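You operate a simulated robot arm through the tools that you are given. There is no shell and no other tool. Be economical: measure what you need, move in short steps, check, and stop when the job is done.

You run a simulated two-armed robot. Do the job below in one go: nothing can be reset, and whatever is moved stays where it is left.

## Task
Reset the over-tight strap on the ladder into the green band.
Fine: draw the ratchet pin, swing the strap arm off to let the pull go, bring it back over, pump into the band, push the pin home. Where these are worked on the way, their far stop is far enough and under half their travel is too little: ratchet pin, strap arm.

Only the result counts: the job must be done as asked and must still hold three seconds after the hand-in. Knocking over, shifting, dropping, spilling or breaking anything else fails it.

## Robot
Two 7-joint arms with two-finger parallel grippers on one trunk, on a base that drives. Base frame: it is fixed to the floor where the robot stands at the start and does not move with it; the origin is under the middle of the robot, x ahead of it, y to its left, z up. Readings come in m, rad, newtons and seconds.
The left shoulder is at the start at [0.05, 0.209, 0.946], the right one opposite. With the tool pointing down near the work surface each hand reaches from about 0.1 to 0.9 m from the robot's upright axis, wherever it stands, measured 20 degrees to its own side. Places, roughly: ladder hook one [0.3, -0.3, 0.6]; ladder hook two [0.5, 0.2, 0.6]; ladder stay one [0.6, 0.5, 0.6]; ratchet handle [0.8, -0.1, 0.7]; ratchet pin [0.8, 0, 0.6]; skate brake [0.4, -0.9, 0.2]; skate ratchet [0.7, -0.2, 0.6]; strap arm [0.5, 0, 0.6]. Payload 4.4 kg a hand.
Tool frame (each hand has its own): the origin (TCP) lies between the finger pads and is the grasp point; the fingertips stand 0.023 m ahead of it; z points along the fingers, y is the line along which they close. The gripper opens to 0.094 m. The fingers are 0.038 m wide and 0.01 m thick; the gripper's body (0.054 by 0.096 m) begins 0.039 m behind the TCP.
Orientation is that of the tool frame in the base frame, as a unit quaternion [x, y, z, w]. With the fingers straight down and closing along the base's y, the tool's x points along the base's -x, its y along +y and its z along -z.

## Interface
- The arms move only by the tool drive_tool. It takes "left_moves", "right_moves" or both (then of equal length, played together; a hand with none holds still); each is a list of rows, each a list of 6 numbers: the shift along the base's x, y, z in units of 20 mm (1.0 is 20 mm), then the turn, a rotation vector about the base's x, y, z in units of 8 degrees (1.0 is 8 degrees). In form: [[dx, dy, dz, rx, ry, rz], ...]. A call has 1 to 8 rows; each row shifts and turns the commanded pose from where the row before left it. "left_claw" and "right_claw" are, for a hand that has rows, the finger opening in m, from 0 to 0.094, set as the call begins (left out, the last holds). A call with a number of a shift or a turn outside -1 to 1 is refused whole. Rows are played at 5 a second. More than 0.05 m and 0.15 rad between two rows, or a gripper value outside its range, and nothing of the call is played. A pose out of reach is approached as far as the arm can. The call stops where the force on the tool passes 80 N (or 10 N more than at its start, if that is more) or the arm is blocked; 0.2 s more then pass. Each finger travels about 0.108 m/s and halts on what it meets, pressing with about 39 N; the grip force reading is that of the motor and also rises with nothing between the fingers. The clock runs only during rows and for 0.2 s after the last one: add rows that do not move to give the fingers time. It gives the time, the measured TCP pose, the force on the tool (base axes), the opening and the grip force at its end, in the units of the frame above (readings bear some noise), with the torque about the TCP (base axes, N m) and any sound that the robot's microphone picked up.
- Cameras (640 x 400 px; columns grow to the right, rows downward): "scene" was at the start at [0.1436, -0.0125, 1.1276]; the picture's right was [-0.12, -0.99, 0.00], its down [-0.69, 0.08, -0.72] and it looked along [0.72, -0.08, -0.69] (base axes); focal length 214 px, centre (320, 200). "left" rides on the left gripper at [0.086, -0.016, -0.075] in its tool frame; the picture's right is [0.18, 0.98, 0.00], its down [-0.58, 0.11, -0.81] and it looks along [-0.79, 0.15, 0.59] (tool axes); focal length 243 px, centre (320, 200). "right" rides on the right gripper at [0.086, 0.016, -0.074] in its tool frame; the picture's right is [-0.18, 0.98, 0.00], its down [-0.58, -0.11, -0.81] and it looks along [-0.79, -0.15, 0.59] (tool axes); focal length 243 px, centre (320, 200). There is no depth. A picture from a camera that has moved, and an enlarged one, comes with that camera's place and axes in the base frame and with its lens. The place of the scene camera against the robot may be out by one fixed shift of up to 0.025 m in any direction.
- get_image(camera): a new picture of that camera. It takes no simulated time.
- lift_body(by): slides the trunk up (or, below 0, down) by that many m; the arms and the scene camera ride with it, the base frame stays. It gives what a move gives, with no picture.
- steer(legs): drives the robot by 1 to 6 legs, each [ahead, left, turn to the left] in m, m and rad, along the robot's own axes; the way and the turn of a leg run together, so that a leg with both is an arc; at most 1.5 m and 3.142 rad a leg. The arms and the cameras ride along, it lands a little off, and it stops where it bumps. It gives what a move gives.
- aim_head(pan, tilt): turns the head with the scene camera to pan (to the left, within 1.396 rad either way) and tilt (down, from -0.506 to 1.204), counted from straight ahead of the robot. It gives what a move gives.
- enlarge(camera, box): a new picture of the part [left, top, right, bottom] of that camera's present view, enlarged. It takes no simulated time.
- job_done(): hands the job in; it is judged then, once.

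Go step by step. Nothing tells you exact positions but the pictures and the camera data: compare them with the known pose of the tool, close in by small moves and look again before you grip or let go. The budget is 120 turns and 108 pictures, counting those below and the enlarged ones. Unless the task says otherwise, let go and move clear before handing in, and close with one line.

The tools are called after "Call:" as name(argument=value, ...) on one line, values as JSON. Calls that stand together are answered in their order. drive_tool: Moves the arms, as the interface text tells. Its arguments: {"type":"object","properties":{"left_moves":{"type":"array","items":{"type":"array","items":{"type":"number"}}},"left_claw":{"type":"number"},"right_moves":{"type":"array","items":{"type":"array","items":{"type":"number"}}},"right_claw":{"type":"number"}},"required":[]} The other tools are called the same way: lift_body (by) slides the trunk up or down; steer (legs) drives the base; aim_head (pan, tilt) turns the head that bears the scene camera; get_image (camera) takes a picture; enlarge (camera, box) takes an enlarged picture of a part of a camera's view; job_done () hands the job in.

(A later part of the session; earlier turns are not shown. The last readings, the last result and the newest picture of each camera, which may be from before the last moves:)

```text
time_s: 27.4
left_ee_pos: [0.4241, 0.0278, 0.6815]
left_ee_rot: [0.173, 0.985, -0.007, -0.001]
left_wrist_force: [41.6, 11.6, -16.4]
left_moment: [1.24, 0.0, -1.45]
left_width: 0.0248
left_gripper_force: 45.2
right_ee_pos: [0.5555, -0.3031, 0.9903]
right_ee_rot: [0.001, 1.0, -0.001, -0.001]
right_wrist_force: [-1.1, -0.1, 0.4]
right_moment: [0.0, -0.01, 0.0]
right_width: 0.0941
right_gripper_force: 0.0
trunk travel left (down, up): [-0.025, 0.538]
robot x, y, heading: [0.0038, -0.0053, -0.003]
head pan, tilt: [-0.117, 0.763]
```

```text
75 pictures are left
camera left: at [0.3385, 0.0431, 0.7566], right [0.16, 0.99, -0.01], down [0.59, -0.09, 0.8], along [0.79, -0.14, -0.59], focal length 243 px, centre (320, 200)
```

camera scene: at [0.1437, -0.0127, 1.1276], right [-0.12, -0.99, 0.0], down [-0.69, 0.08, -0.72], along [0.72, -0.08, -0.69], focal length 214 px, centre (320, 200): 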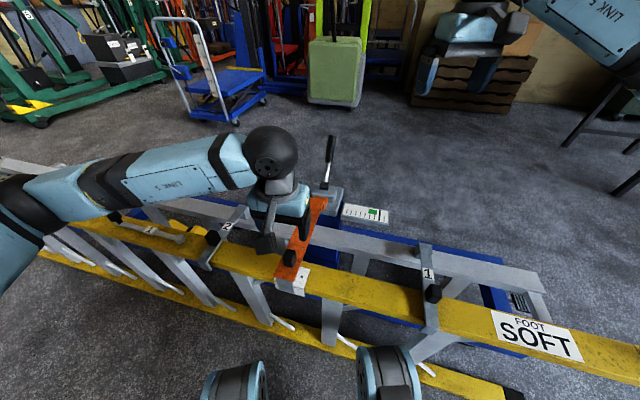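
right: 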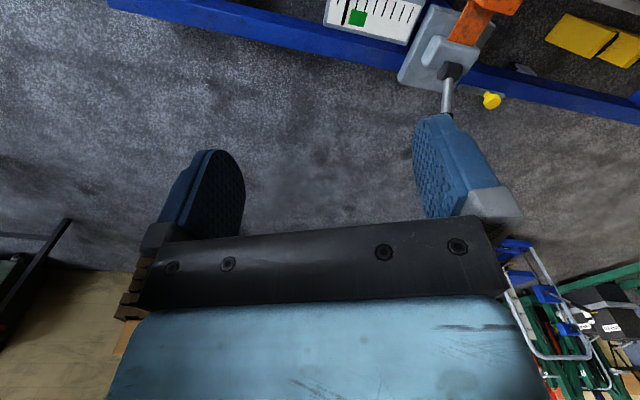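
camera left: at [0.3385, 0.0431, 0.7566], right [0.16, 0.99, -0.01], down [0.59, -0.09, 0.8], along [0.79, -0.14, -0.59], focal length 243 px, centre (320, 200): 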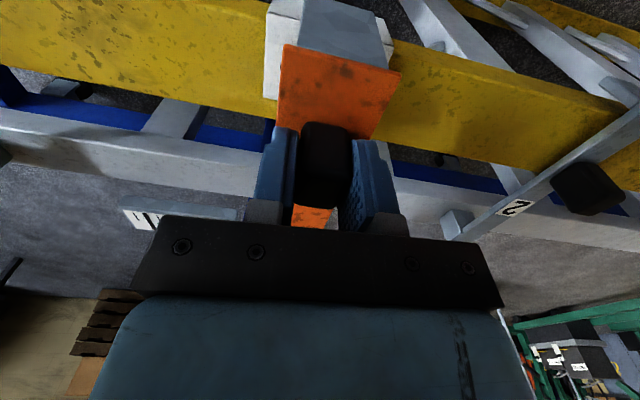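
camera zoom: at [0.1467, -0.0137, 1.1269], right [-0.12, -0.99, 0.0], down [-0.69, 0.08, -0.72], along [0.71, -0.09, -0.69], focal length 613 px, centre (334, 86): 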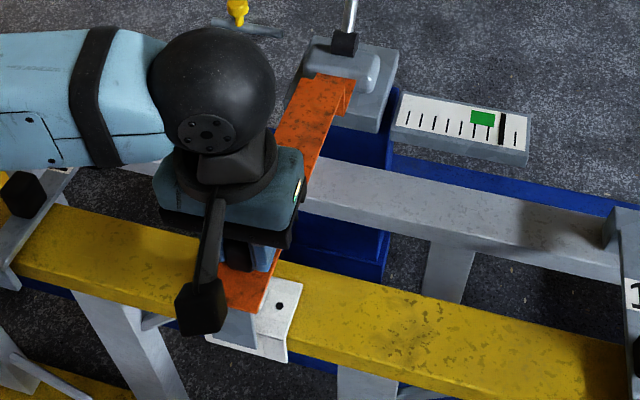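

The knob rises with the gripper. I'll follow the arc upward, tilting about the hinge axis.

Call:
drive_tool(left_moves=[[0.235, -0.085, 0.735, 0.17, 0.47, 0], [0.2, -0.07, 0.72, 0.17, 0.47, 0], [0.245, -0.09, 0.71, 0.17, 0.47, 0], [0, 0, 0, 0, 0, 0]])

Call:
enlarge(camera="scene", box=[255, 170, 375, 310])

Call:
get_image(camera="left")

```text
time_s: 28.4
left_ee_pos: [0.4384, 0.0221, 0.723]
left_ee_rot: [0.172, 0.98, 0.011, -0.104]
left_wrist_force: [44.7, -6.7, -25.3]
left_moment: [0.48, -0.64, -1.51]
left_width: 0.0251
left_gripper_force: 44.6
right_ee_pos: [0.5542, -0.305, 0.9896]
right_ee_rot: [0.001, 1.0, -0.001, -0.003]
right_wrist_force: [0.7, -0.2, -0.5]
right_moment: [-0.01, -0.02, 0.01]
right_width: 0.0943
right_gripper_force: 0.1
trunk travel left (down, up): [-0.025, 0.538]
robot x, y, heading: [-0.0002, -0.0018, -0.005]
head pan, tilt: [-0.117, 0.763]
```

```text
2.86 times, centred on (315, 240) of scene
camera zoom: at [0.1474, -0.0146, 1.1268], right [-0.12, -0.99, 0.0], down [-0.69, 0.08, -0.72], along [0.71, -0.09, -0.69], focal length 613 px, centre (334, 86)
```

zoom: 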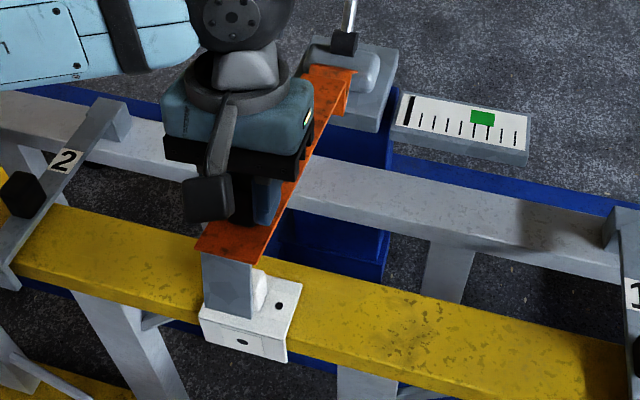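

```text
73 pictures are left
camera left: at [0.3694, 0.0313, 0.8151], right [0.16, 0.99, 0.03], down [0.73, -0.14, 0.67], along [0.66, -0.09, -0.74], focal length 243 px, centre (320, 200)
```

left: 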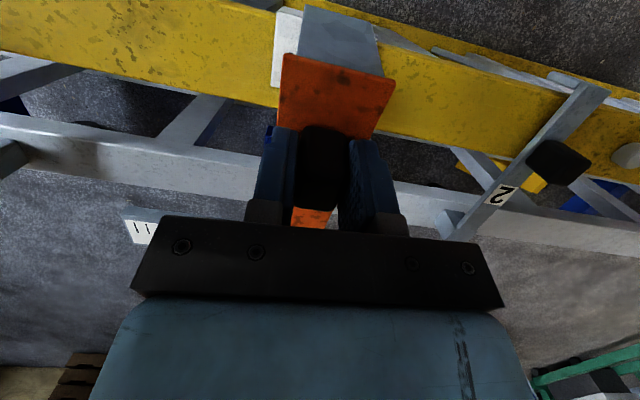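

The arm swings up and the gauge marker has dropped to the left end, so the pull is released. I'll continue along the arc toward the far stop.

Call:
drive_tool(left_moves=[[0.4, -0.145, 0.69, 0.17, 0.47, 0], [0.353, -0.128, 0.665, 0.17, 0.47, 0], [0.39, -0.14, 0.635, 0.17, 0.47, 0], [0.43, -0.156, 0.605, 0.17, 0.47, 0], [0, 0, 0, 0, 0, 0]])

Call:
enlarge(camera="scene", box=[240, 120, 400, 300])

Call:
get_image(camera="left")

```text
time_s: 29.6
left_ee_pos: [0.4691, 0.0097, 0.7756]
left_ee_rot: [0.167, 0.956, 0.035, -0.24]
left_wrist_force: [26.4, -24.5, -33.9]
left_moment: [0.31, -0.27, -1.41]
left_width: 0.0248
left_gripper_force: 45.5
right_ee_pos: [0.5548, -0.306, 0.9871]
right_ee_rot: [0.002, 1.0, 0.0, -0.002]
right_wrist_force: [0.0, -0.2, 0.1]
right_moment: [0.01, 0.0, -0.03]
right_width: 0.0938
right_gripper_force: 0.0
trunk travel left (down, up): [-0.025, 0.538]
robot x, y, heading: [-0.001, -0.0038, -0.003]
head pan, tilt: [-0.117, 0.763]
```

```text
2.22 times, centred on (320, 210) of scene
camera zoom: at [0.1473, -0.0158, 1.1268], right [-0.12, -0.99, 0.0], down [-0.69, 0.09, -0.72], along [0.71, -0.09, -0.69], focal length 477 px, centre (320, 178)
```

zoom: 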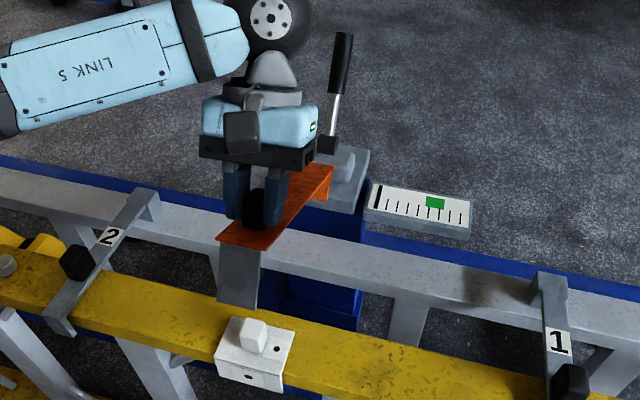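

```text
71 pictures are left
camera left: at [0.4265, 0.0093, 0.8828], right [0.18, 0.98, 0.08], down [0.88, -0.19, 0.43], along [0.44, -0.01, -0.9], focal length 243 px, centre (320, 200)
```

left: 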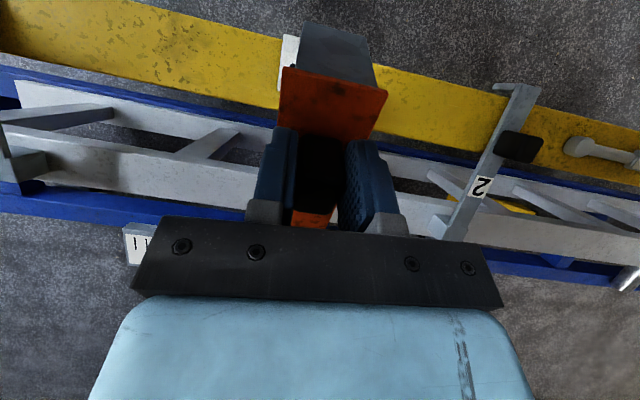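

It is moving smoothly at about 30° of swing. I'll carry on with less tool tilt so the wrist stays away from the ratchet handle.

Call:
drive_tool(left_moves=[[0.465, -0.22, 0.575, 0.085, 0.23, 0], [0.5, -0.22, 0.54, 0.085, 0.23, 0], [0.535, -0.22, 0.5, 0.085, 0.23, 0], [0.57, -0.22, 0.46, 0.085, 0.23, 0], [0, 0, 0, 0, 0, 0]])

Call:
enlarge(camera="scene", box=[240, 90, 400, 270])

```text
time_s: 30.8
left_ee_pos: [0.5094, -0.0062, 0.8173]
left_ee_rot: [0.164, 0.937, 0.047, -0.305]
left_wrist_force: [11.1, -14.7, -30.3]
left_moment: [0.36, 0.3, -1.25]
left_width: 0.0247
left_gripper_force: 44.9
right_ee_pos: [0.5548, -0.3059, 0.9897]
right_ee_rot: [0.002, 1.0, 0.002, -0.002]
right_wrist_force: [-0.1, 0.5, 0.3]
right_moment: [-0.04, -0.03, -0.01]
right_width: 0.0942
right_gripper_force: 0.1
trunk travel left (down, up): [-0.025, 0.538]
robot x, y, heading: [0.0035, -0.0007, 0.0]
head pan, tilt: [-0.117, 0.763]
```

```text
2.22 times, centred on (320, 180) of scene
camera zoom: at [0.1464, -0.0152, 1.1271], right [-0.12, -0.99, 0.0], down [-0.69, 0.08, -0.72], along [0.71, -0.09, -0.69], focal length 477 px, centre (320, 244)
```

zoom: 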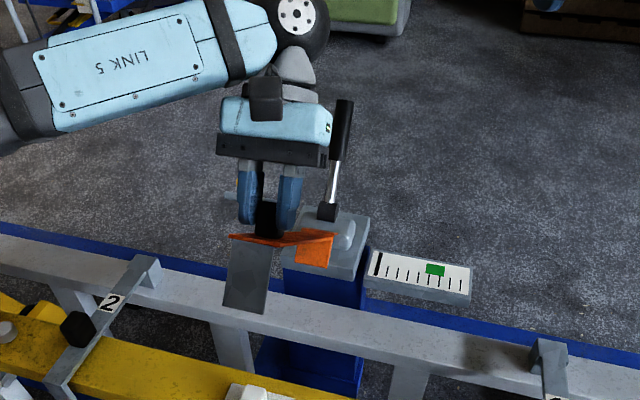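

At about 46° it is still free. I'll carry on.

Call:
drive_tool(left_moves=[[0.6, -0.23, 0.415, 0.085, 0.23, 0], [0.625, -0.235, 0.37, 0.085, 0.23, 0], [0.65, -0.24, 0.32, 0.085, 0.23, 0], [0.67, -0.245, 0.275, 0.085, 0.23, 0], [0, 0, 0, 0, 0, 0]])

Call:
enlarge(camera="scene", box=[240, 90, 400, 270])

```text
time_s: 32.0
left_ee_pos: [0.5597, -0.0282, 0.8459]
left_ee_rot: [0.16, 0.914, 0.059, -0.368]
left_wrist_force: [-5.5, -24.4, -29.7]
left_moment: [0.11, 0.89, -1.11]
left_width: 0.0242
left_gripper_force: 45.0
right_ee_pos: [0.5525, -0.3062, 0.9896]
right_ee_rot: [0.001, 1.0, 0.001, -0.001]
right_wrist_force: [-1.0, -1.0, -0.1]
right_moment: [-0.02, 0.02, 0.06]
right_width: 0.0942
right_gripper_force: 0.0
trunk travel left (down, up): [-0.025, 0.538]
robot x, y, heading: [0.0, -0.0025, -0.005]
head pan, tilt: [-0.117, 0.763]
```

```text
2.22 times, centred on (320, 180) of scene
camera zoom: at [0.1454, -0.0163, 1.1272], right [-0.12, -0.99, 0.0], down [-0.69, 0.09, -0.72], along [0.72, -0.09, -0.69], focal length 477 px, centre (320, 244)
```

zoom: 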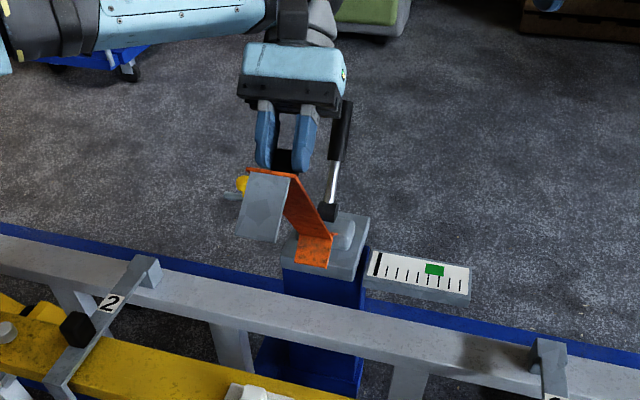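

At about 62° it is still swinging. I'll keep on toward its stop.

Call:
drive_tool(left_moves=[[0.68, -0.26, 0.225, 0.085, 0.23, 0], [0.69, -0.26, 0.17, 0.085, 0.23, 0], [0.7, -0.265, 0.12, 0.085, 0.23, 0], [0, 0, 0, 0, 0, 0]])

Call:
enlarge(camera="scene", box=[240, 90, 400, 270])

```text
time_s: 33.0
left_ee_pos: [0.6008, -0.0448, 0.8575]
left_ee_rot: [0.155, 0.894, 0.067, -0.415]
left_wrist_force: [-15.4, -31.8, -23.3]
left_moment: [-0.21, 1.16, -1.04]
left_width: 0.0243
left_gripper_force: 45.1
right_ee_pos: [0.5523, -0.3057, 0.9897]
right_ee_rot: [0.002, 1.0, 0.001, -0.001]
right_wrist_force: [0.5, -0.7, 0.1]
right_moment: [-0.05, -0.01, -0.03]
right_width: 0.094
right_gripper_force: 0.0
trunk travel left (down, up): [-0.025, 0.538]
robot x, y, heading: [-0.0021, -0.0042, -0.003]
head pan, tilt: [-0.117, 0.763]
```

```text
2.22 times, centred on (320, 180) of scene
camera zoom: at [0.1443, -0.0169, 1.1274], right [-0.12, -0.99, 0.0], down [-0.69, 0.09, -0.72], along [0.72, -0.09, -0.69], focal length 477 px, centre (320, 244)
```

zoom: 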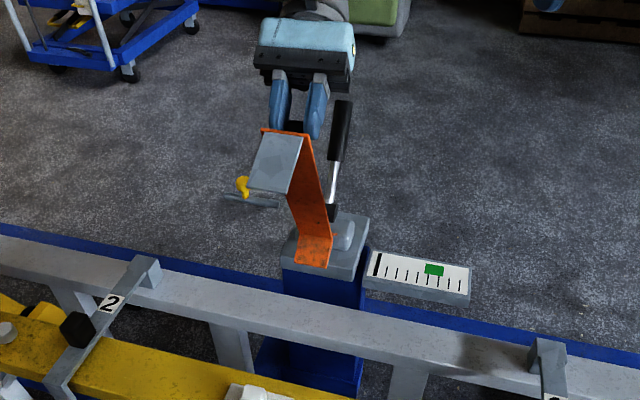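

At about 75° the resistance is still small. I'll carry on, with a little more -y to ease the side load.

Call:
drive_tool(left_moves=[[0.68, -0.35, 0.06, 0.085, 0.23, 0], [0.68, -0.3, 0, 0.085, 0.23, 0], [0.68, -0.26, -0.06, 0.085, 0.23, 0], [0, 0, 0, 0, 0, 0]])

Call:
enlarge(camera="scene", box=[240, 90, 400, 270])

```text
time_s: 34.0
left_ee_pos: [0.5769, -0.0342, 0.8392]
left_ee_rot: [0.151, 0.874, 0.076, -0.455]
left_wrist_force: [-19.6, -11.8, 50.7]
left_moment: [-0.53, 0.69, -1.43]
left_width: 0.025
left_gripper_force: 45.0
left hand out of reach, approached as far as the arm can: row 1, 2, 3
right_ee_pos: [0.5476, -0.3036, 0.9954]
right_ee_rot: [0.002, 1.0, 0.0, 0.004]
right_wrist_force: [0.6, 0.4, -0.2]
right_moment: [0.01, 0.01, -0.04]
right_width: 0.0939
right_gripper_force: 0.1
trunk travel left (down, up): [-0.025, 0.538]
robot x, y, heading: [-0.0011, -0.0001, -0.001]
head pan, tilt: [-0.117, 0.763]
```

```text
2.22 times, centred on (320, 180) of scene
camera zoom: at [0.1382, -0.0145, 1.1288], right [-0.12, -0.99, 0.0], down [-0.68, 0.08, -0.73], along [0.72, -0.09, -0.69], focal length 477 px, centre (320, 244)
```

zoom: 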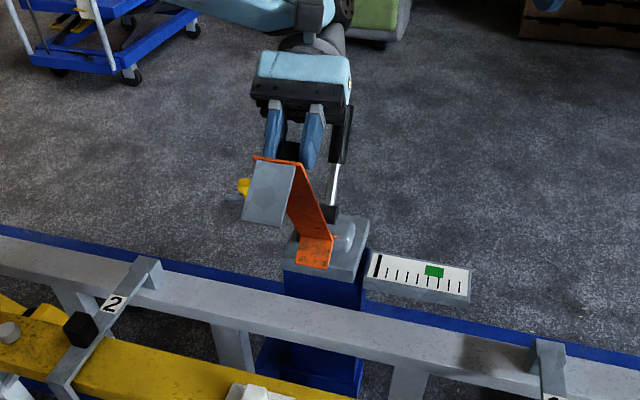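

The steep tool tilt put the pose out of reach and the arm slid back to about 66°; it had been at about 75°. I'll reduce the tilt, letting the knob pivot in the pads, and push further.

Call:
drive_tool(left_moves=[[0.3, -0.1, 0.2, -0.17, -0.47, 0], [0.4, -0.15, 0.25, -0.17, -0.47, 0], [0.5, -0.2, 0.25, -0.17, -0.47, 0], [0.6, -0.22, 0.2, -0.17, -0.47, 0], [0.6, -0.22, 0.12, -0.17, -0.47, 0], [0.6, -0.22, 0.05, -0.17, -0.47, 0], [0, 0, 0, 0, 0, 0]])

Call:
enlarge(camera="scene", box=[240, 90, 400, 270])

```text
time_s: 35.6
left_ee_pos: [0.6404, -0.0597, 0.8533]
left_ee_rot: [0.165, 0.948, 0.043, -0.268]
left_wrist_force: [-16.1, -25.0, -19.9]
left_moment: [0.06, 1.14, -1.48]
left_width: 0.0248
left_gripper_force: 45.3
right_ee_pos: [0.5506, -0.3063, 0.9906]
right_ee_rot: [0.002, 1.0, 0.001, 0.0]
right_wrist_force: [-0.8, -0.3, -1.2]
right_moment: [0.04, 0.01, 0.0]
right_width: 0.0939
right_gripper_force: 0.1
trunk travel left (down, up): [-0.025, 0.538]
robot x, y, heading: [0.0001, -0.0014, -0.003]
head pan, tilt: [-0.117, 0.763]
```

```text
2.22 times, centred on (320, 180) of scene
camera zoom: at [0.1441, -0.0163, 1.1275], right [-0.12, -0.99, 0.0], down [-0.69, 0.09, -0.72], along [0.72, -0.09, -0.69], focal length 477 px, centre (320, 244)
```

zoom: 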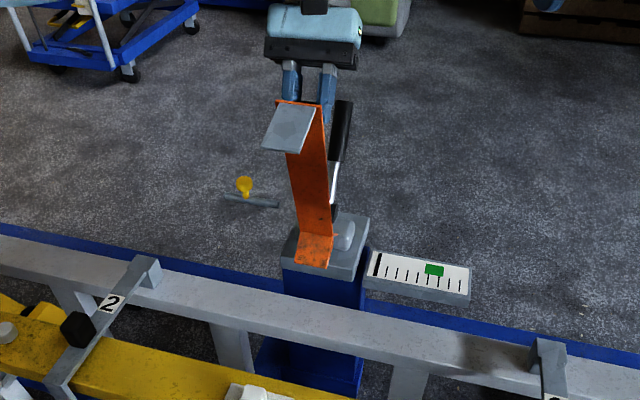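

The arm is near vertical at about 86°. Two more steps should show whether there is a stop.

Call:
drive_tool(left_moves=[[0.6, -0.24, -0.05, -0.085, -0.23, 0], [0.6, -0.24, -0.12, -0.085, -0.23, 0], [0, 0, 0, 0, 0, 0]])

Call:
enlarge(camera="scene", box=[240, 90, 400, 270])

```text
time_s: 36.4
left_ee_pos: [0.6606, -0.0678, 0.8532]
left_ee_rot: [0.168, 0.957, 0.037, -0.234]
left_wrist_force: [-34.2, -21.5, 3.3]
left_moment: [0.24, 1.72, -1.35]
left_width: 0.0247
left_gripper_force: 45.1
right_ee_pos: [0.5498, -0.3057, 0.9941]
right_ee_rot: [0.002, 1.0, 0.0, 0.001]
right_wrist_force: [-0.4, 0.3, -0.6]
right_moment: [-0.01, 0.01, 0.0]
right_width: 0.0939
right_gripper_force: 0.0
trunk travel left (down, up): [-0.025, 0.538]
robot x, y, heading: [-0.0003, 0.0013, -0.005]
head pan, tilt: [-0.117, 0.763]
```

```text
2.22 times, centred on (320, 180) of scene
camera zoom: at [0.1406, -0.0157, 1.1283], right [-0.12, -0.99, 0.0], down [-0.68, 0.09, -0.72], along [0.72, -0.09, -0.69], focal length 477 px, centre (320, 244)
```

zoom: 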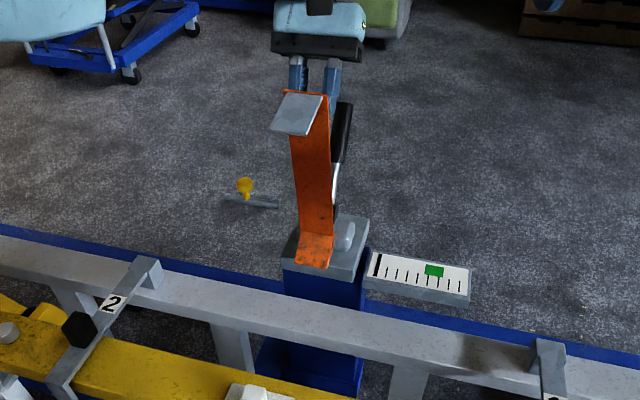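

The resistance is growing at about 90°. One last push to confirm the stop.

Call:
drive_tool(left_moves=[[0.3, -0.12, -0.05, 0, 0, 0], [0.3, -0.12, -0.08, 0, 0, 0], [0, 0, 0, 0, 0, 0]])

```text
time_s: 37.2
left_ee_pos: [0.671, -0.072, 0.8515]
left_ee_rot: [0.168, 0.957, 0.036, -0.233]
left_wrist_force: [-55.2, -7.6, 5.8]
left_moment: [0.11, 0.55, -0.75]
left_width: 0.0244
left_gripper_force: 45.6
right_ee_pos: [0.5483, -0.3044, 0.9953]
right_ee_rot: [0.001, 1.0, 0.0, 0.003]
right_wrist_force: [0.6, 0.2, 0.0]
right_moment: [0.01, 0.01, 0.03]
right_width: 0.0941
right_gripper_force: 0.1
trunk travel left (down, up): [-0.025, 0.538]
robot x, y, heading: [-0.0012, 0.0016, -0.001]
head pan, tilt: [-0.117, 0.763]
```

The force is climbing steadily, so this is as far as the arm goes, about 92° of swing. Now I'll bring it back along the same arc.

Call:
drive_tool(left_moves=[[-0.88, 0.34, 0.1, 0, 0, 0], [-0.893, 0.344, 0.09, 0, 0, 0], [-0.898, 0.346, 0.01, 0, 0, 0], [-0.893, 0.344, -0.075, 0, 0, 0], [-0.884, 0.34, -0.16, 0, 0, 0], [-0.87, 0.335, -0.24, 0, 0, 0], [-0.846, 0.326, -0.32, 0, 0, 0]])

Call:
enlarge(camera="scene", box=[240, 90, 400, 270])

```text
time_s: 38.8
left_ee_pos: [0.5531, -0.0234, 0.8364]
left_ee_rot: [0.166, 0.957, 0.037, -0.234]
left_wrist_force: [0.4, -23.3, -11.0]
left_moment: [-1.75, -1.03, -0.91]
left_width: 0.0245
left_gripper_force: 45.4
right_ee_pos: [0.5528, -0.3049, 0.9903]
right_ee_rot: [0.002, 1.0, 0.001, 0.0]
right_wrist_force: [0.0, 0.3, 0.3]
right_moment: [-0.02, 0.01, 0.02]
right_width: 0.0941
right_gripper_force: 0.1
trunk travel left (down, up): [-0.025, 0.538]
robot x, y, heading: [-0.0014, -0.0006, -0.004]
head pan, tilt: [-0.117, 0.763]
```

```text
2.22 times, centred on (320, 180) of scene
camera zoom: at [0.1443, -0.0157, 1.1273], right [-0.12, -0.99, 0.0], down [-0.69, 0.08, -0.72], along [0.72, -0.09, -0.69], focal length 477 px, centre (320, 244)
```

zoom: 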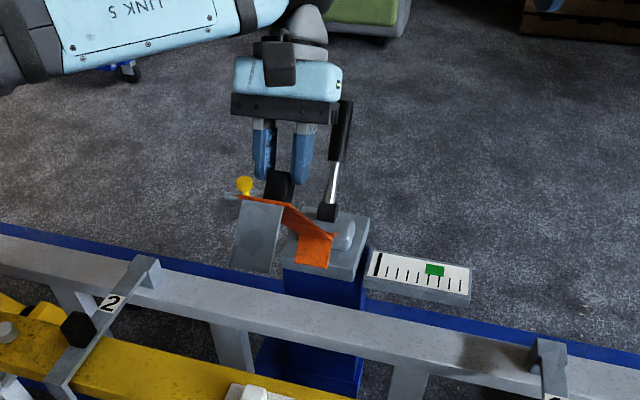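

The knob may be slipping toward the fingertips. I'll check.

Call:
get_image(camera="left")

Call:
enlarge(camera="scene", box=[285, 120, 345, 170])

```text
63 pictures are left
camera left: at [0.5092, -0.0248, 0.9427], right [0.18, 0.98, 0.08], down [0.87, -0.19, 0.45], along [0.45, -0.01, -0.89], focal length 243 px, centre (320, 200)
```

left: 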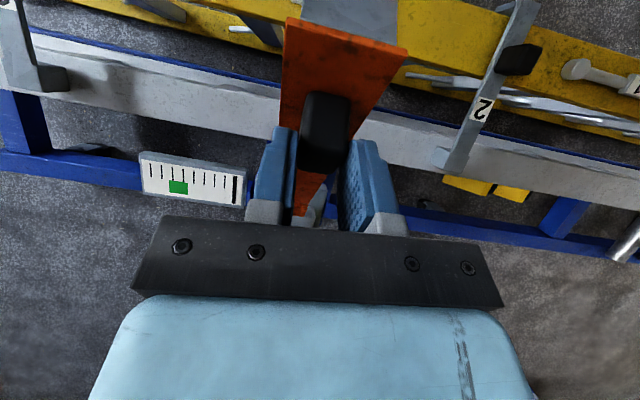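

```text
8.00 times, centred on (315, 145) of scene
camera zoom: at [0.1443, -0.0157, 1.1273], right [-0.12, -0.99, 0.0], down [-0.69, 0.08, -0.72], along [0.72, -0.09, -0.69], focal length 1716 px, centre (360, 640)
```

zoom: 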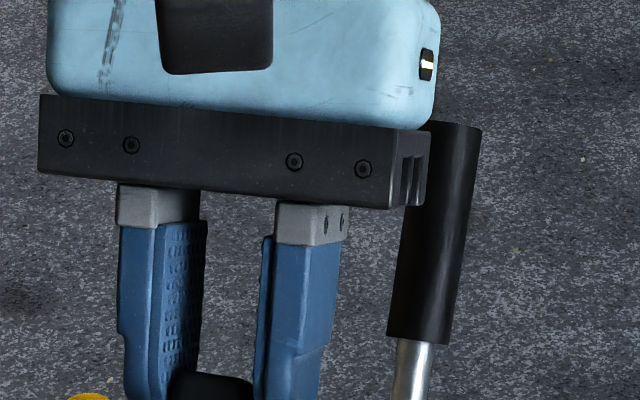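

The knob is held only near the fingertips, but it is still held. I'll carry on down the arc with a slight inward push, which seats the pads deeper.

Call:
drive_tool(left_moves=[[-0.818, 0.315, -0.42, 0, 0, 0], [-0.78, 0.3, -0.49, 0, 0, 0], [-0.739, 0.284, -0.565, 0, 0, 0], [-0.692, 0.266, -0.63, 0, 0, 0], [-0.64, 0.247, -0.695, 0, 0, 0], [-0.584, 0.225, -0.75, 0, 0, 0]])

Call:
enlarge(camera="scene", box=[240, 110, 400, 290])

Call:
get_image(camera="left")

```text
time_s: 40.2
left_ee_pos: [0.4676, 0.0108, 0.7675]
left_ee_rot: [0.167, 0.957, 0.035, -0.235]
left_wrist_force: [-1.2, 16.9, 10.6]
left_moment: [-0.5, -0.46, -1.45]
left_width: 0.0244
left_gripper_force: 45.5
right_ee_pos: [0.5514, -0.3019, 0.9924]
right_ee_rot: [0.002, 1.0, -0.001, 0.0]
right_wrist_force: [-0.1, 0.2, 0.1]
right_moment: [0.0, 0.0, -0.01]
right_width: 0.094
right_gripper_force: 0.0
trunk travel left (down, up): [-0.025, 0.538]
robot x, y, heading: [-0.0003, -0.0011, -0.005]
head pan, tilt: [-0.117, 0.763]
```

```text
2.22 times, centred on (320, 200) of scene
camera zoom: at [0.1426, -0.0127, 1.1279], right [-0.12, -0.99, 0.0], down [-0.69, 0.08, -0.72], along [0.72, -0.09, -0.69], focal length 477 px, centre (320, 200)
```

zoom: 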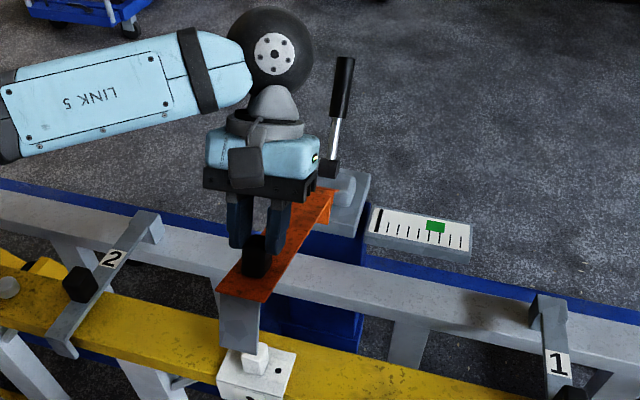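

```text
60 pictures are left
camera left: at [0.4233, 0.0105, 0.8736], right [0.18, 0.98, 0.08], down [0.87, -0.19, 0.45], along [0.45, -0.01, -0.89], focal length 243 px, centre (320, 200)
```

left: 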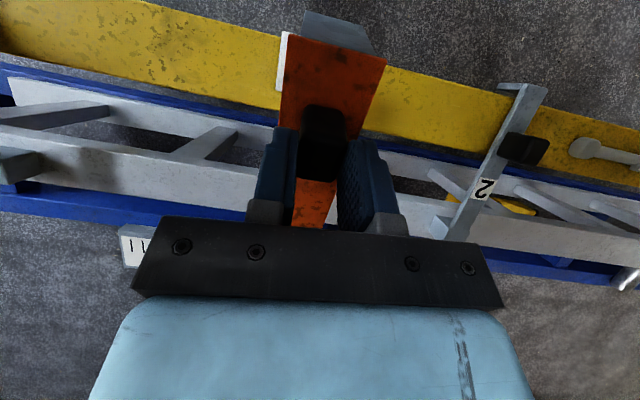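

The arm is at about 25° and heading for the bracket. I'll finish the arc back to the starting pose.

Call:
drive_tool(left_moves=[[-0.6, 0.24, -0.7, -0.19, -0.53, 0], [-0.5, 0.2, -0.75, -0.19, -0.53, 0], [-0.4, 0.16, -0.78, -0.19, -0.53, 0], [-0.35, 0.14, -0.82, -0.19, -0.53, 0], [-0.25, 0.1, -0.85, -0.19, -0.53, 0], [-0.13, 0.06, -0.85, -0.19, -0.53, 0], [0, 0, 0, 0, 0, 0]])

Call:
enlarge(camera="scene", box=[240, 130, 400, 310])

Call:
get_image(camera="left")

```text
time_s: 41.8
left_ee_pos: [0.4245, 0.0274, 0.6728]
left_ee_rot: [0.172, 0.985, -0.003, 0.0]
left_wrist_force: [18.7, 28.9, 50.2]
left_moment: [1.3, -0.22, -1.48]
left_width: 0.0252
left_gripper_force: 45.3
right_ee_pos: [0.5498, -0.3034, 0.9927]
right_ee_rot: [0.002, 1.0, -0.001, 0.001]
right_wrist_force: [0.2, 0.5, 1.0]
right_moment: [0.02, 0.0, -0.03]
right_width: 0.0941
right_gripper_force: 0.0
trunk travel left (down, up): [-0.025, 0.538]
robot x, y, heading: [0.0031, -0.0004, -0.005]
head pan, tilt: [-0.117, 0.763]
```

```text
2.22 times, centred on (320, 220) of scene
camera zoom: at [0.142, -0.0132, 1.1283], right [-0.12, -0.99, 0.0], down [-0.68, 0.08, -0.72], along [0.72, -0.09, -0.69], focal length 477 px, centre (320, 156)
```

zoom: 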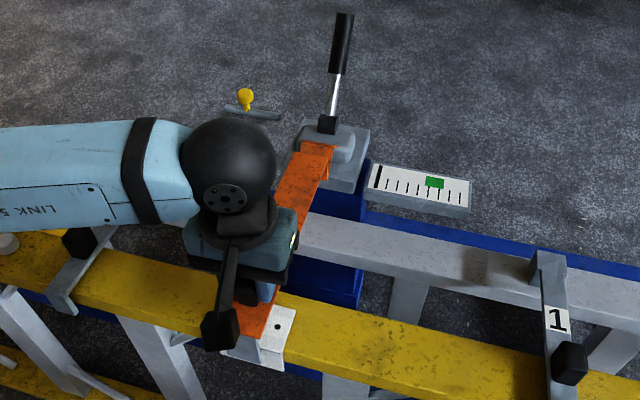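

```text
58 pictures are left
camera left: at [0.3391, 0.0422, 0.7494], right [0.16, 0.99, -0.01], down [0.58, -0.09, 0.81], along [0.8, -0.13, -0.59], focal length 243 px, centre (320, 200)
```

left: 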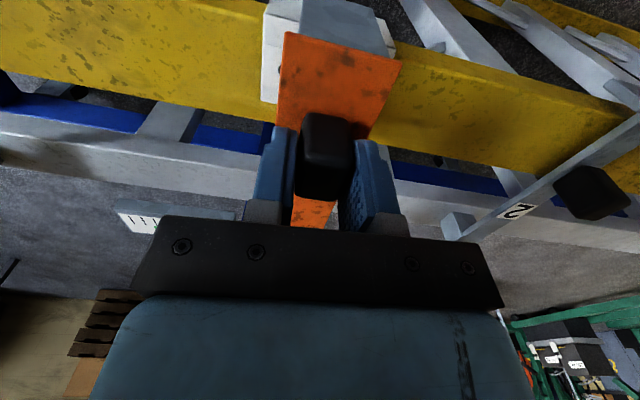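

It is pressed down with 50 N from below, so the arm is probably home. I'll release, lift away and inspect.

Call:
drive_tool(left_moves=[[0, 0, 0, 0, 0, 0], [0, 0, 0, 0, 0, 0], [0, 0, 1, 0, 0, 0], [0, 0, 1, 0, 0, 0], [0, 0, 1, 0, 0, 0], [0, 0.6, 1, 0, 0, 0], [-0.5, 1, 1, 0, 0, 0], [-0.5, 1, 1, 0, 0, 0]], left_claw=0.07)

Call:
enlarge(camera="scene", box=[240, 130, 400, 310])

Call:
enlarge(camera="scene", box=[265, 230, 325, 300])

```text
time_s: 43.6
left_ee_pos: [0.4039, 0.0795, 0.7921]
left_ee_rot: [0.172, 0.985, -0.003, -0.004]
left_wrist_force: [-0.2, -1.0, 0.6]
left_moment: [0.02, -0.02, 0.01]
left_width: 0.07
left_gripper_force: 0.1
right_ee_pos: [0.5507, -0.3043, 0.992]
right_ee_rot: [0.001, 1.0, 0.0, 0.0]
right_wrist_force: [0.5, 0.2, 0.3]
right_moment: [0.01, -0.01, -0.02]
right_width: 0.0941
right_gripper_force: 0.0
trunk travel left (down, up): [-0.025, 0.538]
robot x, y, heading: [-0.0005, -0.0049, -0.008]
head pan, tilt: [-0.117, 0.763]
```

```text
2.22 times, centred on (320, 220) of scene
camera zoom: at [0.1433, -0.0139, 1.1277], right [-0.12, -0.99, 0.0], down [-0.69, 0.08, -0.72], along [0.72, -0.09, -0.69], focal length 477 px, centre (320, 156)
```

zoom: 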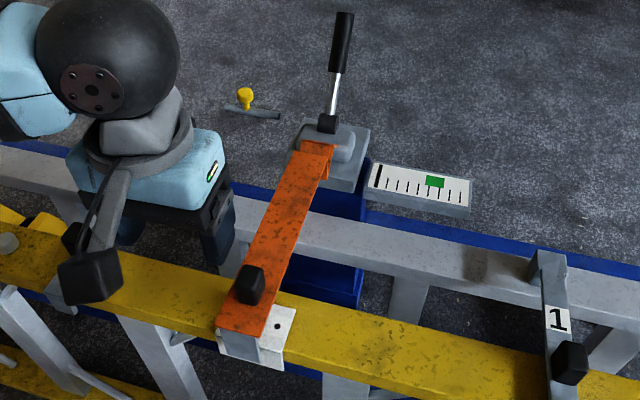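

```text
5.71 times, centred on (295, 265) of scene
camera zoom: at [0.1433, -0.0139, 1.1277], right [-0.12, -0.99, 0.0], down [-0.69, 0.08, -0.72], along [0.72, -0.09, -0.69], focal length 1226 px, centre (463, -171)
```

zoom: 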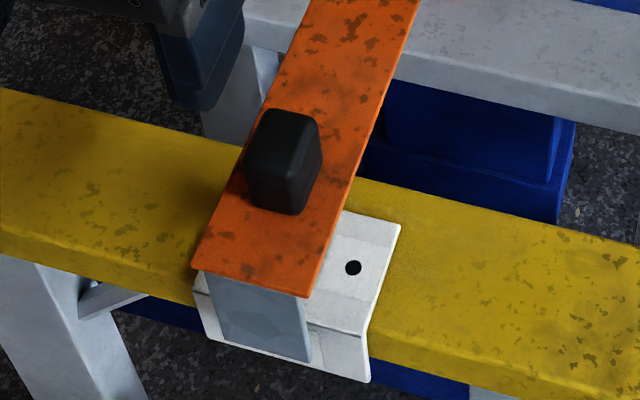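

The strap arm is back home over its bracket, and the gauge still reads the low end. Now the right hand goes to the ratchet handle while the left moves clear.

Call:
drive_tool(right_moves=[[0.95, 0.75, -0.5, 0, 0, -0.31], [0.95, 0.75, -0.5, 0, 0, -0.31], [0.95, 0.75, -0.5, 0, 0, -0.31], [0.95, 0.75, -0.5, 0, 0, -0.31], [0.95, 0.75, -0.5, 0, 0, -0.31], [0.95, 0.75, -0.5, 0, 0, -0.31], [0.95, 0.75, -0.5, 0, 0, -0.31], [0.95, 0.75, -0.5, 0, 0, -0.31]], left_moves=[[0, 0.9, 0.3, 0, 0, 0], [0, 0.9, 0.3, 0, 0, 0], [0, 0.9, 0.3, 0, 0, 0], [0, 0.9, 0.3, 0, 0, 0], [0, 0.9, 0.3, 0, 0, 0], [0, 0.9, 0.3, 0, 0, 0], [0, 0.9, 0.3, 0, 0, 0], [0, 0.9, 0.3, 0, 0, 0]], right_claw=0.08)

Call:
get_image(camera="right")

Call:
get_image(camera="scene")

```text
time_s: 45.4
left_ee_pos: [0.4035, 0.2233, 0.8395]
left_ee_rot: [0.173, 0.985, -0.004, -0.005]
left_wrist_force: [0.3, 0.9, 0.2]
left_moment: [0.01, 0.0, 0.02]
left_width: 0.0698
left_gripper_force: 0.1
right_ee_pos: [0.7024, -0.1857, 0.9119]
right_ee_rot: [0.175, 0.985, 0.0, 0.0]
right_wrist_force: [-0.4, 0.6, 0.0]
right_moment: [-0.04, 0.01, 0.03]
right_width: 0.0798
right_gripper_force: 0.0
trunk travel left (down, up): [-0.025, 0.538]
robot x, y, heading: [0.0023, -0.0008, 0.002]
head pan, tilt: [-0.117, 0.763]
```

```text
55 pictures are left
camera right: at [0.6266, -0.1403, 0.987], right [0.51, 0.86, 0.0], down [0.51, -0.3, 0.81], along [0.69, -0.41, -0.59], focal length 243 px, centre (320, 200)
```

right: 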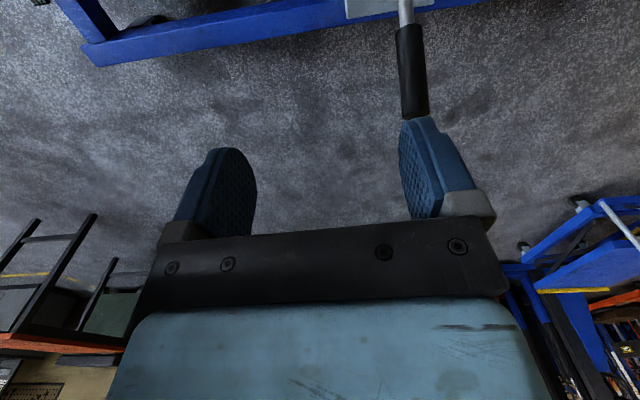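

```text
54 pictures are left
camera scene: at [0.1436, -0.0136, 1.1276], right [-0.12, -0.99, 0.0], down [-0.69, 0.08, -0.72], along [0.72, -0.09, -0.69], focal length 214 px, centre (320, 200)
```

scene: 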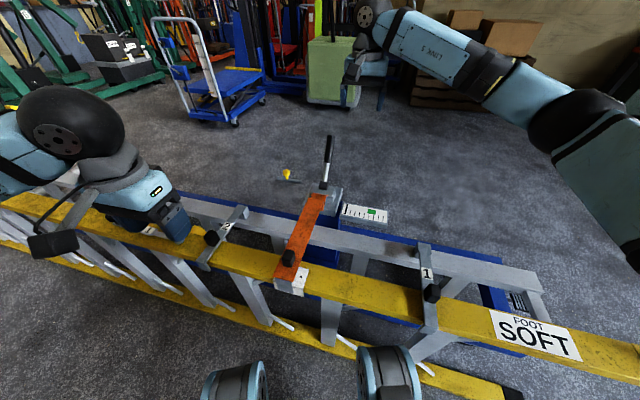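

The handle tip is at about (0.807, -0.129, 0.762) as seen from this hand. I'll move above it and check.

Call:
drive_tool(right_moves=[[0.84, 0.63, -0.8, 0, 0, 0], [0.84, 0.63, -0.8, 0, 0, 0], [0.84, 0.63, -0.8, 0, 0, 0], [0.84, 0.63, -0.8, 0, 0, 0], [0.84, 0.63, -0.8, 0, 0, 0], [0, 0, 0, 0, 0, 0]])

Call:
get_image(camera="right")

Call:
enlarge(camera="scene", box=[280, 80, 400, 220])

```text
time_s: 46.8
left_ee_pos: [0.4035, 0.2237, 0.8388]
left_ee_rot: [0.172, 0.985, -0.003, -0.004]
left_wrist_force: [-1.3, -1.0, -0.5]
left_moment: [0.01, -0.01, -0.01]
left_width: 0.0699
left_gripper_force: 0.0
right_ee_pos: [0.7875, -0.1204, 0.8329]
right_ee_rot: [0.174, 0.985, -0.001, -0.001]
right_wrist_force: [-1.2, 0.4, -0.2]
right_moment: [-0.01, 0.0, 0.01]
right_width: 0.0801
right_gripper_force: 0.1
trunk travel left (down, up): [-0.025, 0.538]
robot x, y, heading: [0.0039, -0.0041, -0.007]
head pan, tilt: [-0.117, 0.763]
```

```text
53 pictures are left
camera right: at [0.7116, -0.0761, 0.9076], right [0.51, 0.86, 0.0], down [0.51, -0.3, 0.81], along [0.69, -0.41, -0.59], focal length 243 px, centre (320, 200)
```

right: 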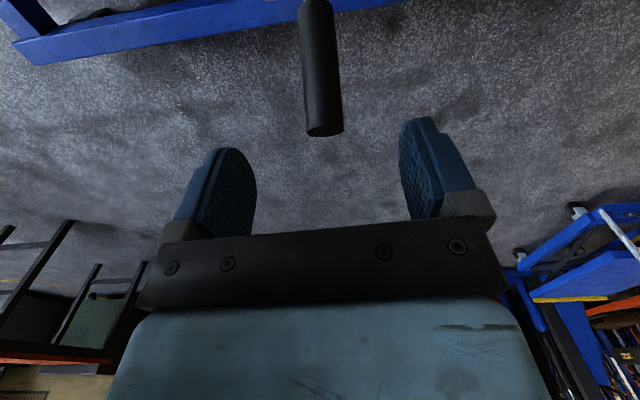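

```text
2.86 times, centred on (340, 150) of scene
camera zoom: at [0.1435, -0.0142, 1.1277], right [-0.12, -0.99, 0.0], down [-0.69, 0.08, -0.72], along [0.72, -0.09, -0.69], focal length 613 px, centre (263, 343)
```

zoom: 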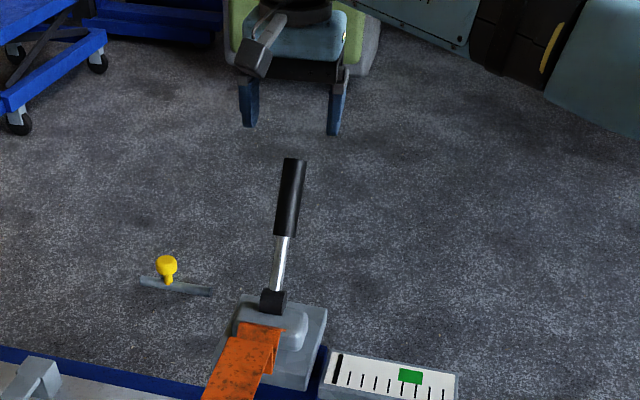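

It is centred on the handle. I'll go down and close.

Call:
drive_tool(right_moves=[[0.1, -0.1, -1, 0, 0, 0], [0.1, 0, -1, 0, 0, 0], [0, 0, -1, 0, 0, 0], [0, 0, -1, 0, 0, 0], [0, 0, -0.75, 0, 0, 0], [0, 0, 0, 0, 0, 0]])

Call:
get_image(camera="right")

```text
time_s: 48.2
left_ee_pos: [0.403, 0.2241, 0.8385]
left_ee_rot: [0.173, 0.985, -0.004, -0.004]
left_wrist_force: [0.5, 0.2, 0.1]
left_moment: [0.01, 0.0, 0.0]
left_width: 0.07
left_gripper_force: 0.1
right_ee_pos: [0.7929, -0.1237, 0.7369]
right_ee_rot: [0.174, 0.985, 0.0, 0.0]
right_wrist_force: [0.4, 0.1, -0.9]
right_moment: [-0.01, -0.05, -0.01]
right_width: 0.0803
right_gripper_force: 0.0
trunk travel left (down, up): [-0.025, 0.538]
robot x, y, heading: [-0.0014, -0.0009, -0.001]
head pan, tilt: [-0.117, 0.763]
```

```text
51 pictures are left
camera right: at [0.7162, -0.0786, 0.8115], right [0.51, 0.86, 0.0], down [0.51, -0.3, 0.81], along [0.69, -0.41, -0.59], focal length 243 px, centre (320, 200)
```

right: 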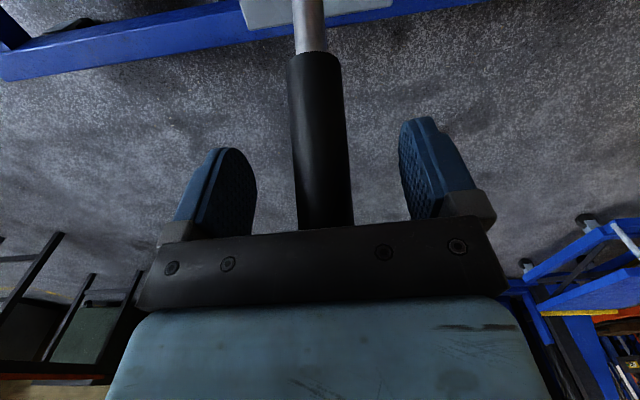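

The handle is between the pads. I'll close and try a small pull toward the robot along the arc.

Call:
drive_tool(right_moves=[[0, 0, 0, 0, 0, 0], [0, 0, 0, 0, 0, 0], [0, 0, 0, 0, 0, 0]], right_claw=0.0)

Call:
drive_tool(right_moves=[[-0.29, 0.11, 0.2, 0, 0, 0], [-0.3, 0.11, 0.19, 0, 0, 0], [-0.3, 0.11, 0.18, 0, 0, 0], [0, 0, 0, 0, 0, 0]])

Call:
enlarge(camera="scene", box=[280, 100, 400, 240])

```text
time_s: 49.0
left_ee_pos: [0.4033, 0.2227, 0.8394]
left_ee_rot: [0.173, 0.985, -0.004, -0.004]
left_wrist_force: [0.9, -0.7, 0.0]
left_moment: [-0.01, 0.01, -0.01]
left_width: 0.07
left_gripper_force: 0.1
right_ee_pos: [0.792, -0.1219, 0.7353]
right_ee_rot: [0.174, 0.985, 0.001, 0.0]
right_wrist_force: [0.1, 2.7, -2.0]
right_moment: [1.6, -0.71, -1.3]
right_width: 0.0281
right_gripper_force: 44.9
trunk travel left (down, up): [-0.025, 0.538]
robot x, y, heading: [0.0019, 0.0043, -0.001]
head pan, tilt: [-0.117, 0.763]
```

```text
time_s: 50.0
left_ee_pos: [0.4046, 0.2237, 0.8394]
left_ee_rot: [0.172, 0.985, -0.005, -0.005]
left_wrist_force: [0.6, 0.6, 0.2]
left_moment: [0.02, 0.01, 0.0]
left_width: 0.0702
left_gripper_force: 0.2
right_ee_pos: [0.7748, -0.1158, 0.7474]
right_ee_rot: [0.173, 0.985, 0.001, 0.0]
right_wrist_force: [14.5, 5.7, -3.3]
right_moment: [0.88, -1.79, -0.86]
right_width: 0.0282
right_gripper_force: 44.9
trunk travel left (down, up): [-0.025, 0.538]
robot x, y, heading: [-0.0029, -0.0002, -0.004]
head pan, tilt: [-0.117, 0.763]
```

```text
2.86 times, centred on (340, 170) of scene
camera zoom: at [0.1445, -0.0139, 1.1275], right [-0.12, -0.99, 0.0], down [-0.69, 0.08, -0.72], along [0.72, -0.09, -0.69], focal length 613 px, centre (263, 286)
```

zoom: 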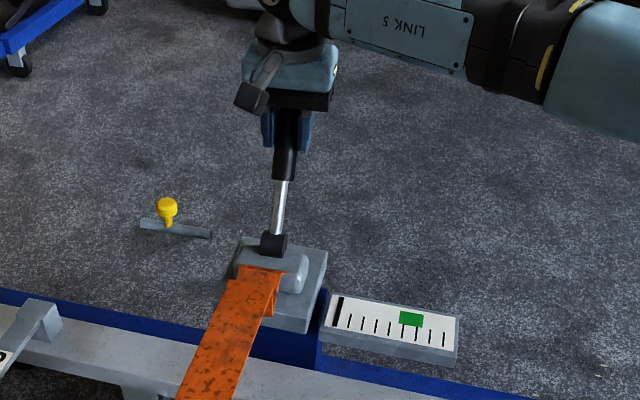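

The handle turns with about 15 N, and the gauge has not moved yet. I'll continue the stroke.

Call:
drive_tool(right_moves=[[-0.69, 0.26, 0.285, 0, 0, 0], [-0.67, 0.25, 0.195, 0, 0, 0], [-0.69, 0.26, 0.115, 0, 0, 0], [0, 0, 0, 0, 0, 0]])

Call:
enlarge(camera="scene", box=[280, 100, 400, 240])

```text
time_s: 51.0
left_ee_pos: [0.4029, 0.2238, 0.8381]
left_ee_rot: [0.172, 0.985, -0.005, -0.005]
left_wrist_force: [0.2, 0.4, 0.9]
left_moment: [-0.02, -0.01, 0.01]
left_width: 0.0703
left_gripper_force: 0.1
right_ee_pos: [0.734, -0.1004, 0.7594]
right_ee_rot: [0.173, 0.985, 0.001, 0.0]
right_wrist_force: [18.8, 15.0, 4.3]
right_moment: [0.64, -1.49, 0.08]
right_width: 0.028
right_gripper_force: 44.3
trunk travel left (down, up): [-0.025, 0.538]
robot x, y, heading: [-0.0034, -0.0037, -0.004]
head pan, tilt: [-0.117, 0.763]
```

```text
2.86 times, centred on (340, 170) of scene
camera zoom: at [0.1441, -0.013, 1.1276], right [-0.12, -0.99, 0.0], down [-0.69, 0.08, -0.72], along [0.72, -0.09, -0.69], focal length 613 px, centre (263, 286)
```

zoom: 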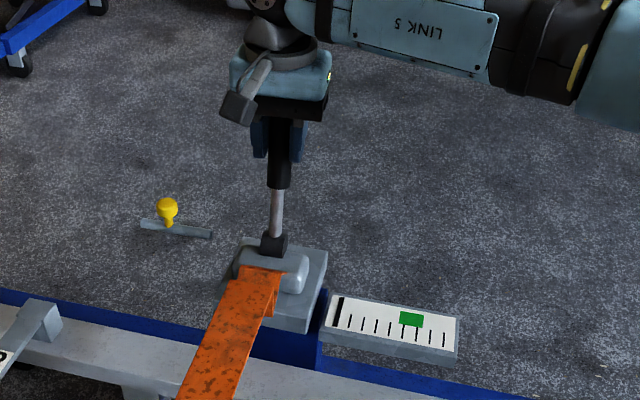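

No gauge change yet. I'll carry the stroke on further.

Call:
drive_tool(right_moves=[[-0.69, 0.26, 0.04, 0, 0, 0], [-0.69, 0.26, -0.04, 0, 0, 0], [-0.69, 0.26, -0.115, 0, 0, 0], [-0.67, 0.25, -0.195, 0, 0, 0], [0, 0, 0, 0, 0, 0]])

Call:
enlarge(camera="scene", box=[280, 100, 400, 240])

```text
time_s: 52.2
left_ee_pos: [0.4035, 0.2252, 0.838]
left_ee_rot: [0.172, 0.985, -0.005, -0.004]
left_wrist_force: [-0.2, -0.8, 0.1]
left_moment: [0.0, 0.0, -0.02]
left_width: 0.07
left_gripper_force: 0.1
right_ee_pos: [0.6782, -0.0764, 0.7549]
right_ee_rot: [0.173, 0.985, 0.0, 0.001]
right_wrist_force: [26.8, 44.7, 9.2]
right_moment: [-1.01, -0.73, 0.87]
right_width: 0.0278
right_gripper_force: 44.9
trunk travel left (down, up): [-0.025, 0.538]
robot x, y, heading: [0.0029, -0.0012, -0.003]
head pan, tilt: [-0.117, 0.763]
```

```text
2.86 times, centred on (340, 170) of scene
camera zoom: at [0.1442, -0.0109, 1.1276], right [-0.12, -0.99, 0.0], down [-0.69, 0.08, -0.72], along [0.72, -0.09, -0.69], focal length 613 px, centre (263, 286)
```

zoom: 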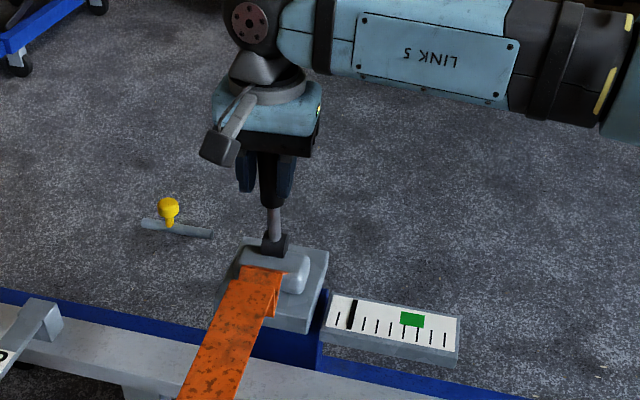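

The marker moved about one tick. I'll look closely at the gauge and relieve the side load.

Call:
drive_tool(right_moves=[[0.08, 0.2, 0, 0, 0, 0], [0, 0, 0, 0, 0, 0]])

Call:
enlarge(camera="scene", box=[335, 195, 395, 230])

```text
time_s: 52.8
left_ee_pos: [0.4019, 0.2244, 0.8409]
left_ee_rot: [0.173, 0.985, -0.005, -0.004]
left_wrist_force: [0.6, -0.5, 0.3]
left_moment: [0.01, 0.02, -0.03]
left_width: 0.07
left_gripper_force: 0.0
right_ee_pos: [0.6774, -0.0776, 0.7537]
right_ee_rot: [0.174, 0.985, -0.001, 0.0]
right_wrist_force: [7.4, 23.5, 12.2]
right_moment: [-0.23, 0.29, 0.47]
right_width: 0.0277
right_gripper_force: 45.0
trunk travel left (down, up): [-0.025, 0.538]
robot x, y, heading: [-0.0011, -0.0014, -0.003]
head pan, tilt: [-0.117, 0.763]
```

```text
10.67 times, centred on (365, 212) of scene
camera zoom: at [0.1427, -0.0128, 1.1278], right [-0.12, -0.99, 0.0], down [-0.69, 0.08, -0.72], along [0.72, -0.09, -0.69], focal length 2288 px, centre (-160, 67)
```

zoom: 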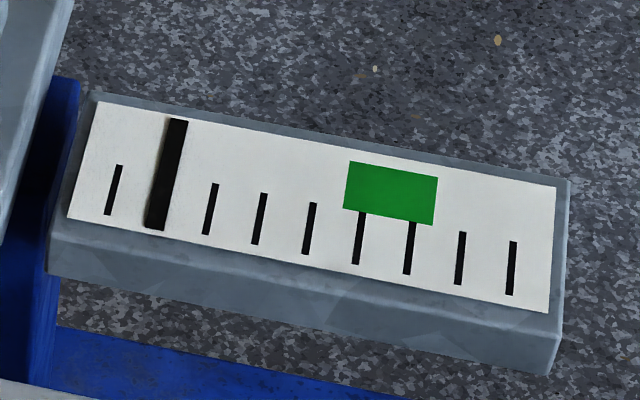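

One stroke moved it about one tick, from 1 to 2. The band spans ticks 6 and 7. I'll return the handle to the front.

Call:
drive_tool(right_moves=[[0.82, -0.318, 0.24, 0, 0, 0], [0.857, -0.332, 0.125, 0, 0, 0], [0.857, -0.332, 0.01, 0, 0, 0], [0.848, -0.328, -0.115, 0, 0, 0], [0.825, -0.32, -0.225, 0, 0, 0], [0.806, -0.312, -0.345, 0, 0, 0], [0.741, -0.287, -0.45, 0, 0, 0]])

Call:
enlarge(camera="scene", box=[280, 100, 400, 240])

```text
time_s: 54.4
left_ee_pos: [0.4009, 0.2217, 0.8414]
left_ee_rot: [0.173, 0.985, -0.003, -0.002]
left_wrist_force: [-0.3, 0.3, -0.1]
left_moment: [0.0, 0.0, 0.0]
left_width: 0.0699
left_gripper_force: 0.1
right_ee_pos: [0.7931, -0.1218, 0.743]
right_ee_rot: [0.174, 0.985, 0.001, 0.002]
right_wrist_force: [-35.0, -7.6, 7.8]
right_moment: [1.01, -0.14, -1.06]
right_width: 0.0287
right_gripper_force: 44.8
trunk travel left (down, up): [-0.025, 0.538]
robot x, y, heading: [-0.0012, -0.0019, -0.006]
head pan, tilt: [-0.117, 0.763]
```

```text
2.86 times, centred on (340, 170) of scene
camera zoom: at [0.1403, -0.0148, 1.1286], right [-0.12, -0.99, 0.0], down [-0.68, 0.08, -0.72], along [0.72, -0.09, -0.69], focal length 613 px, centre (263, 286)
```

zoom: 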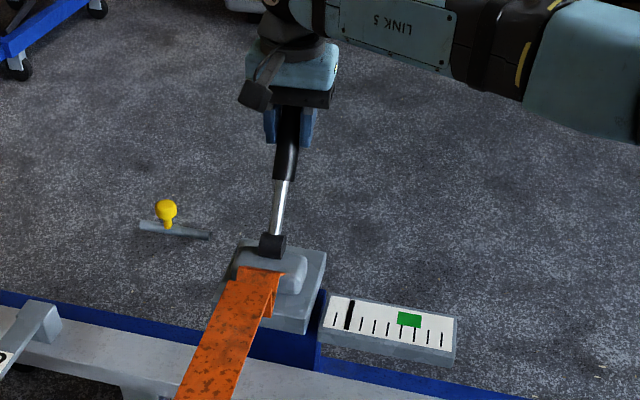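

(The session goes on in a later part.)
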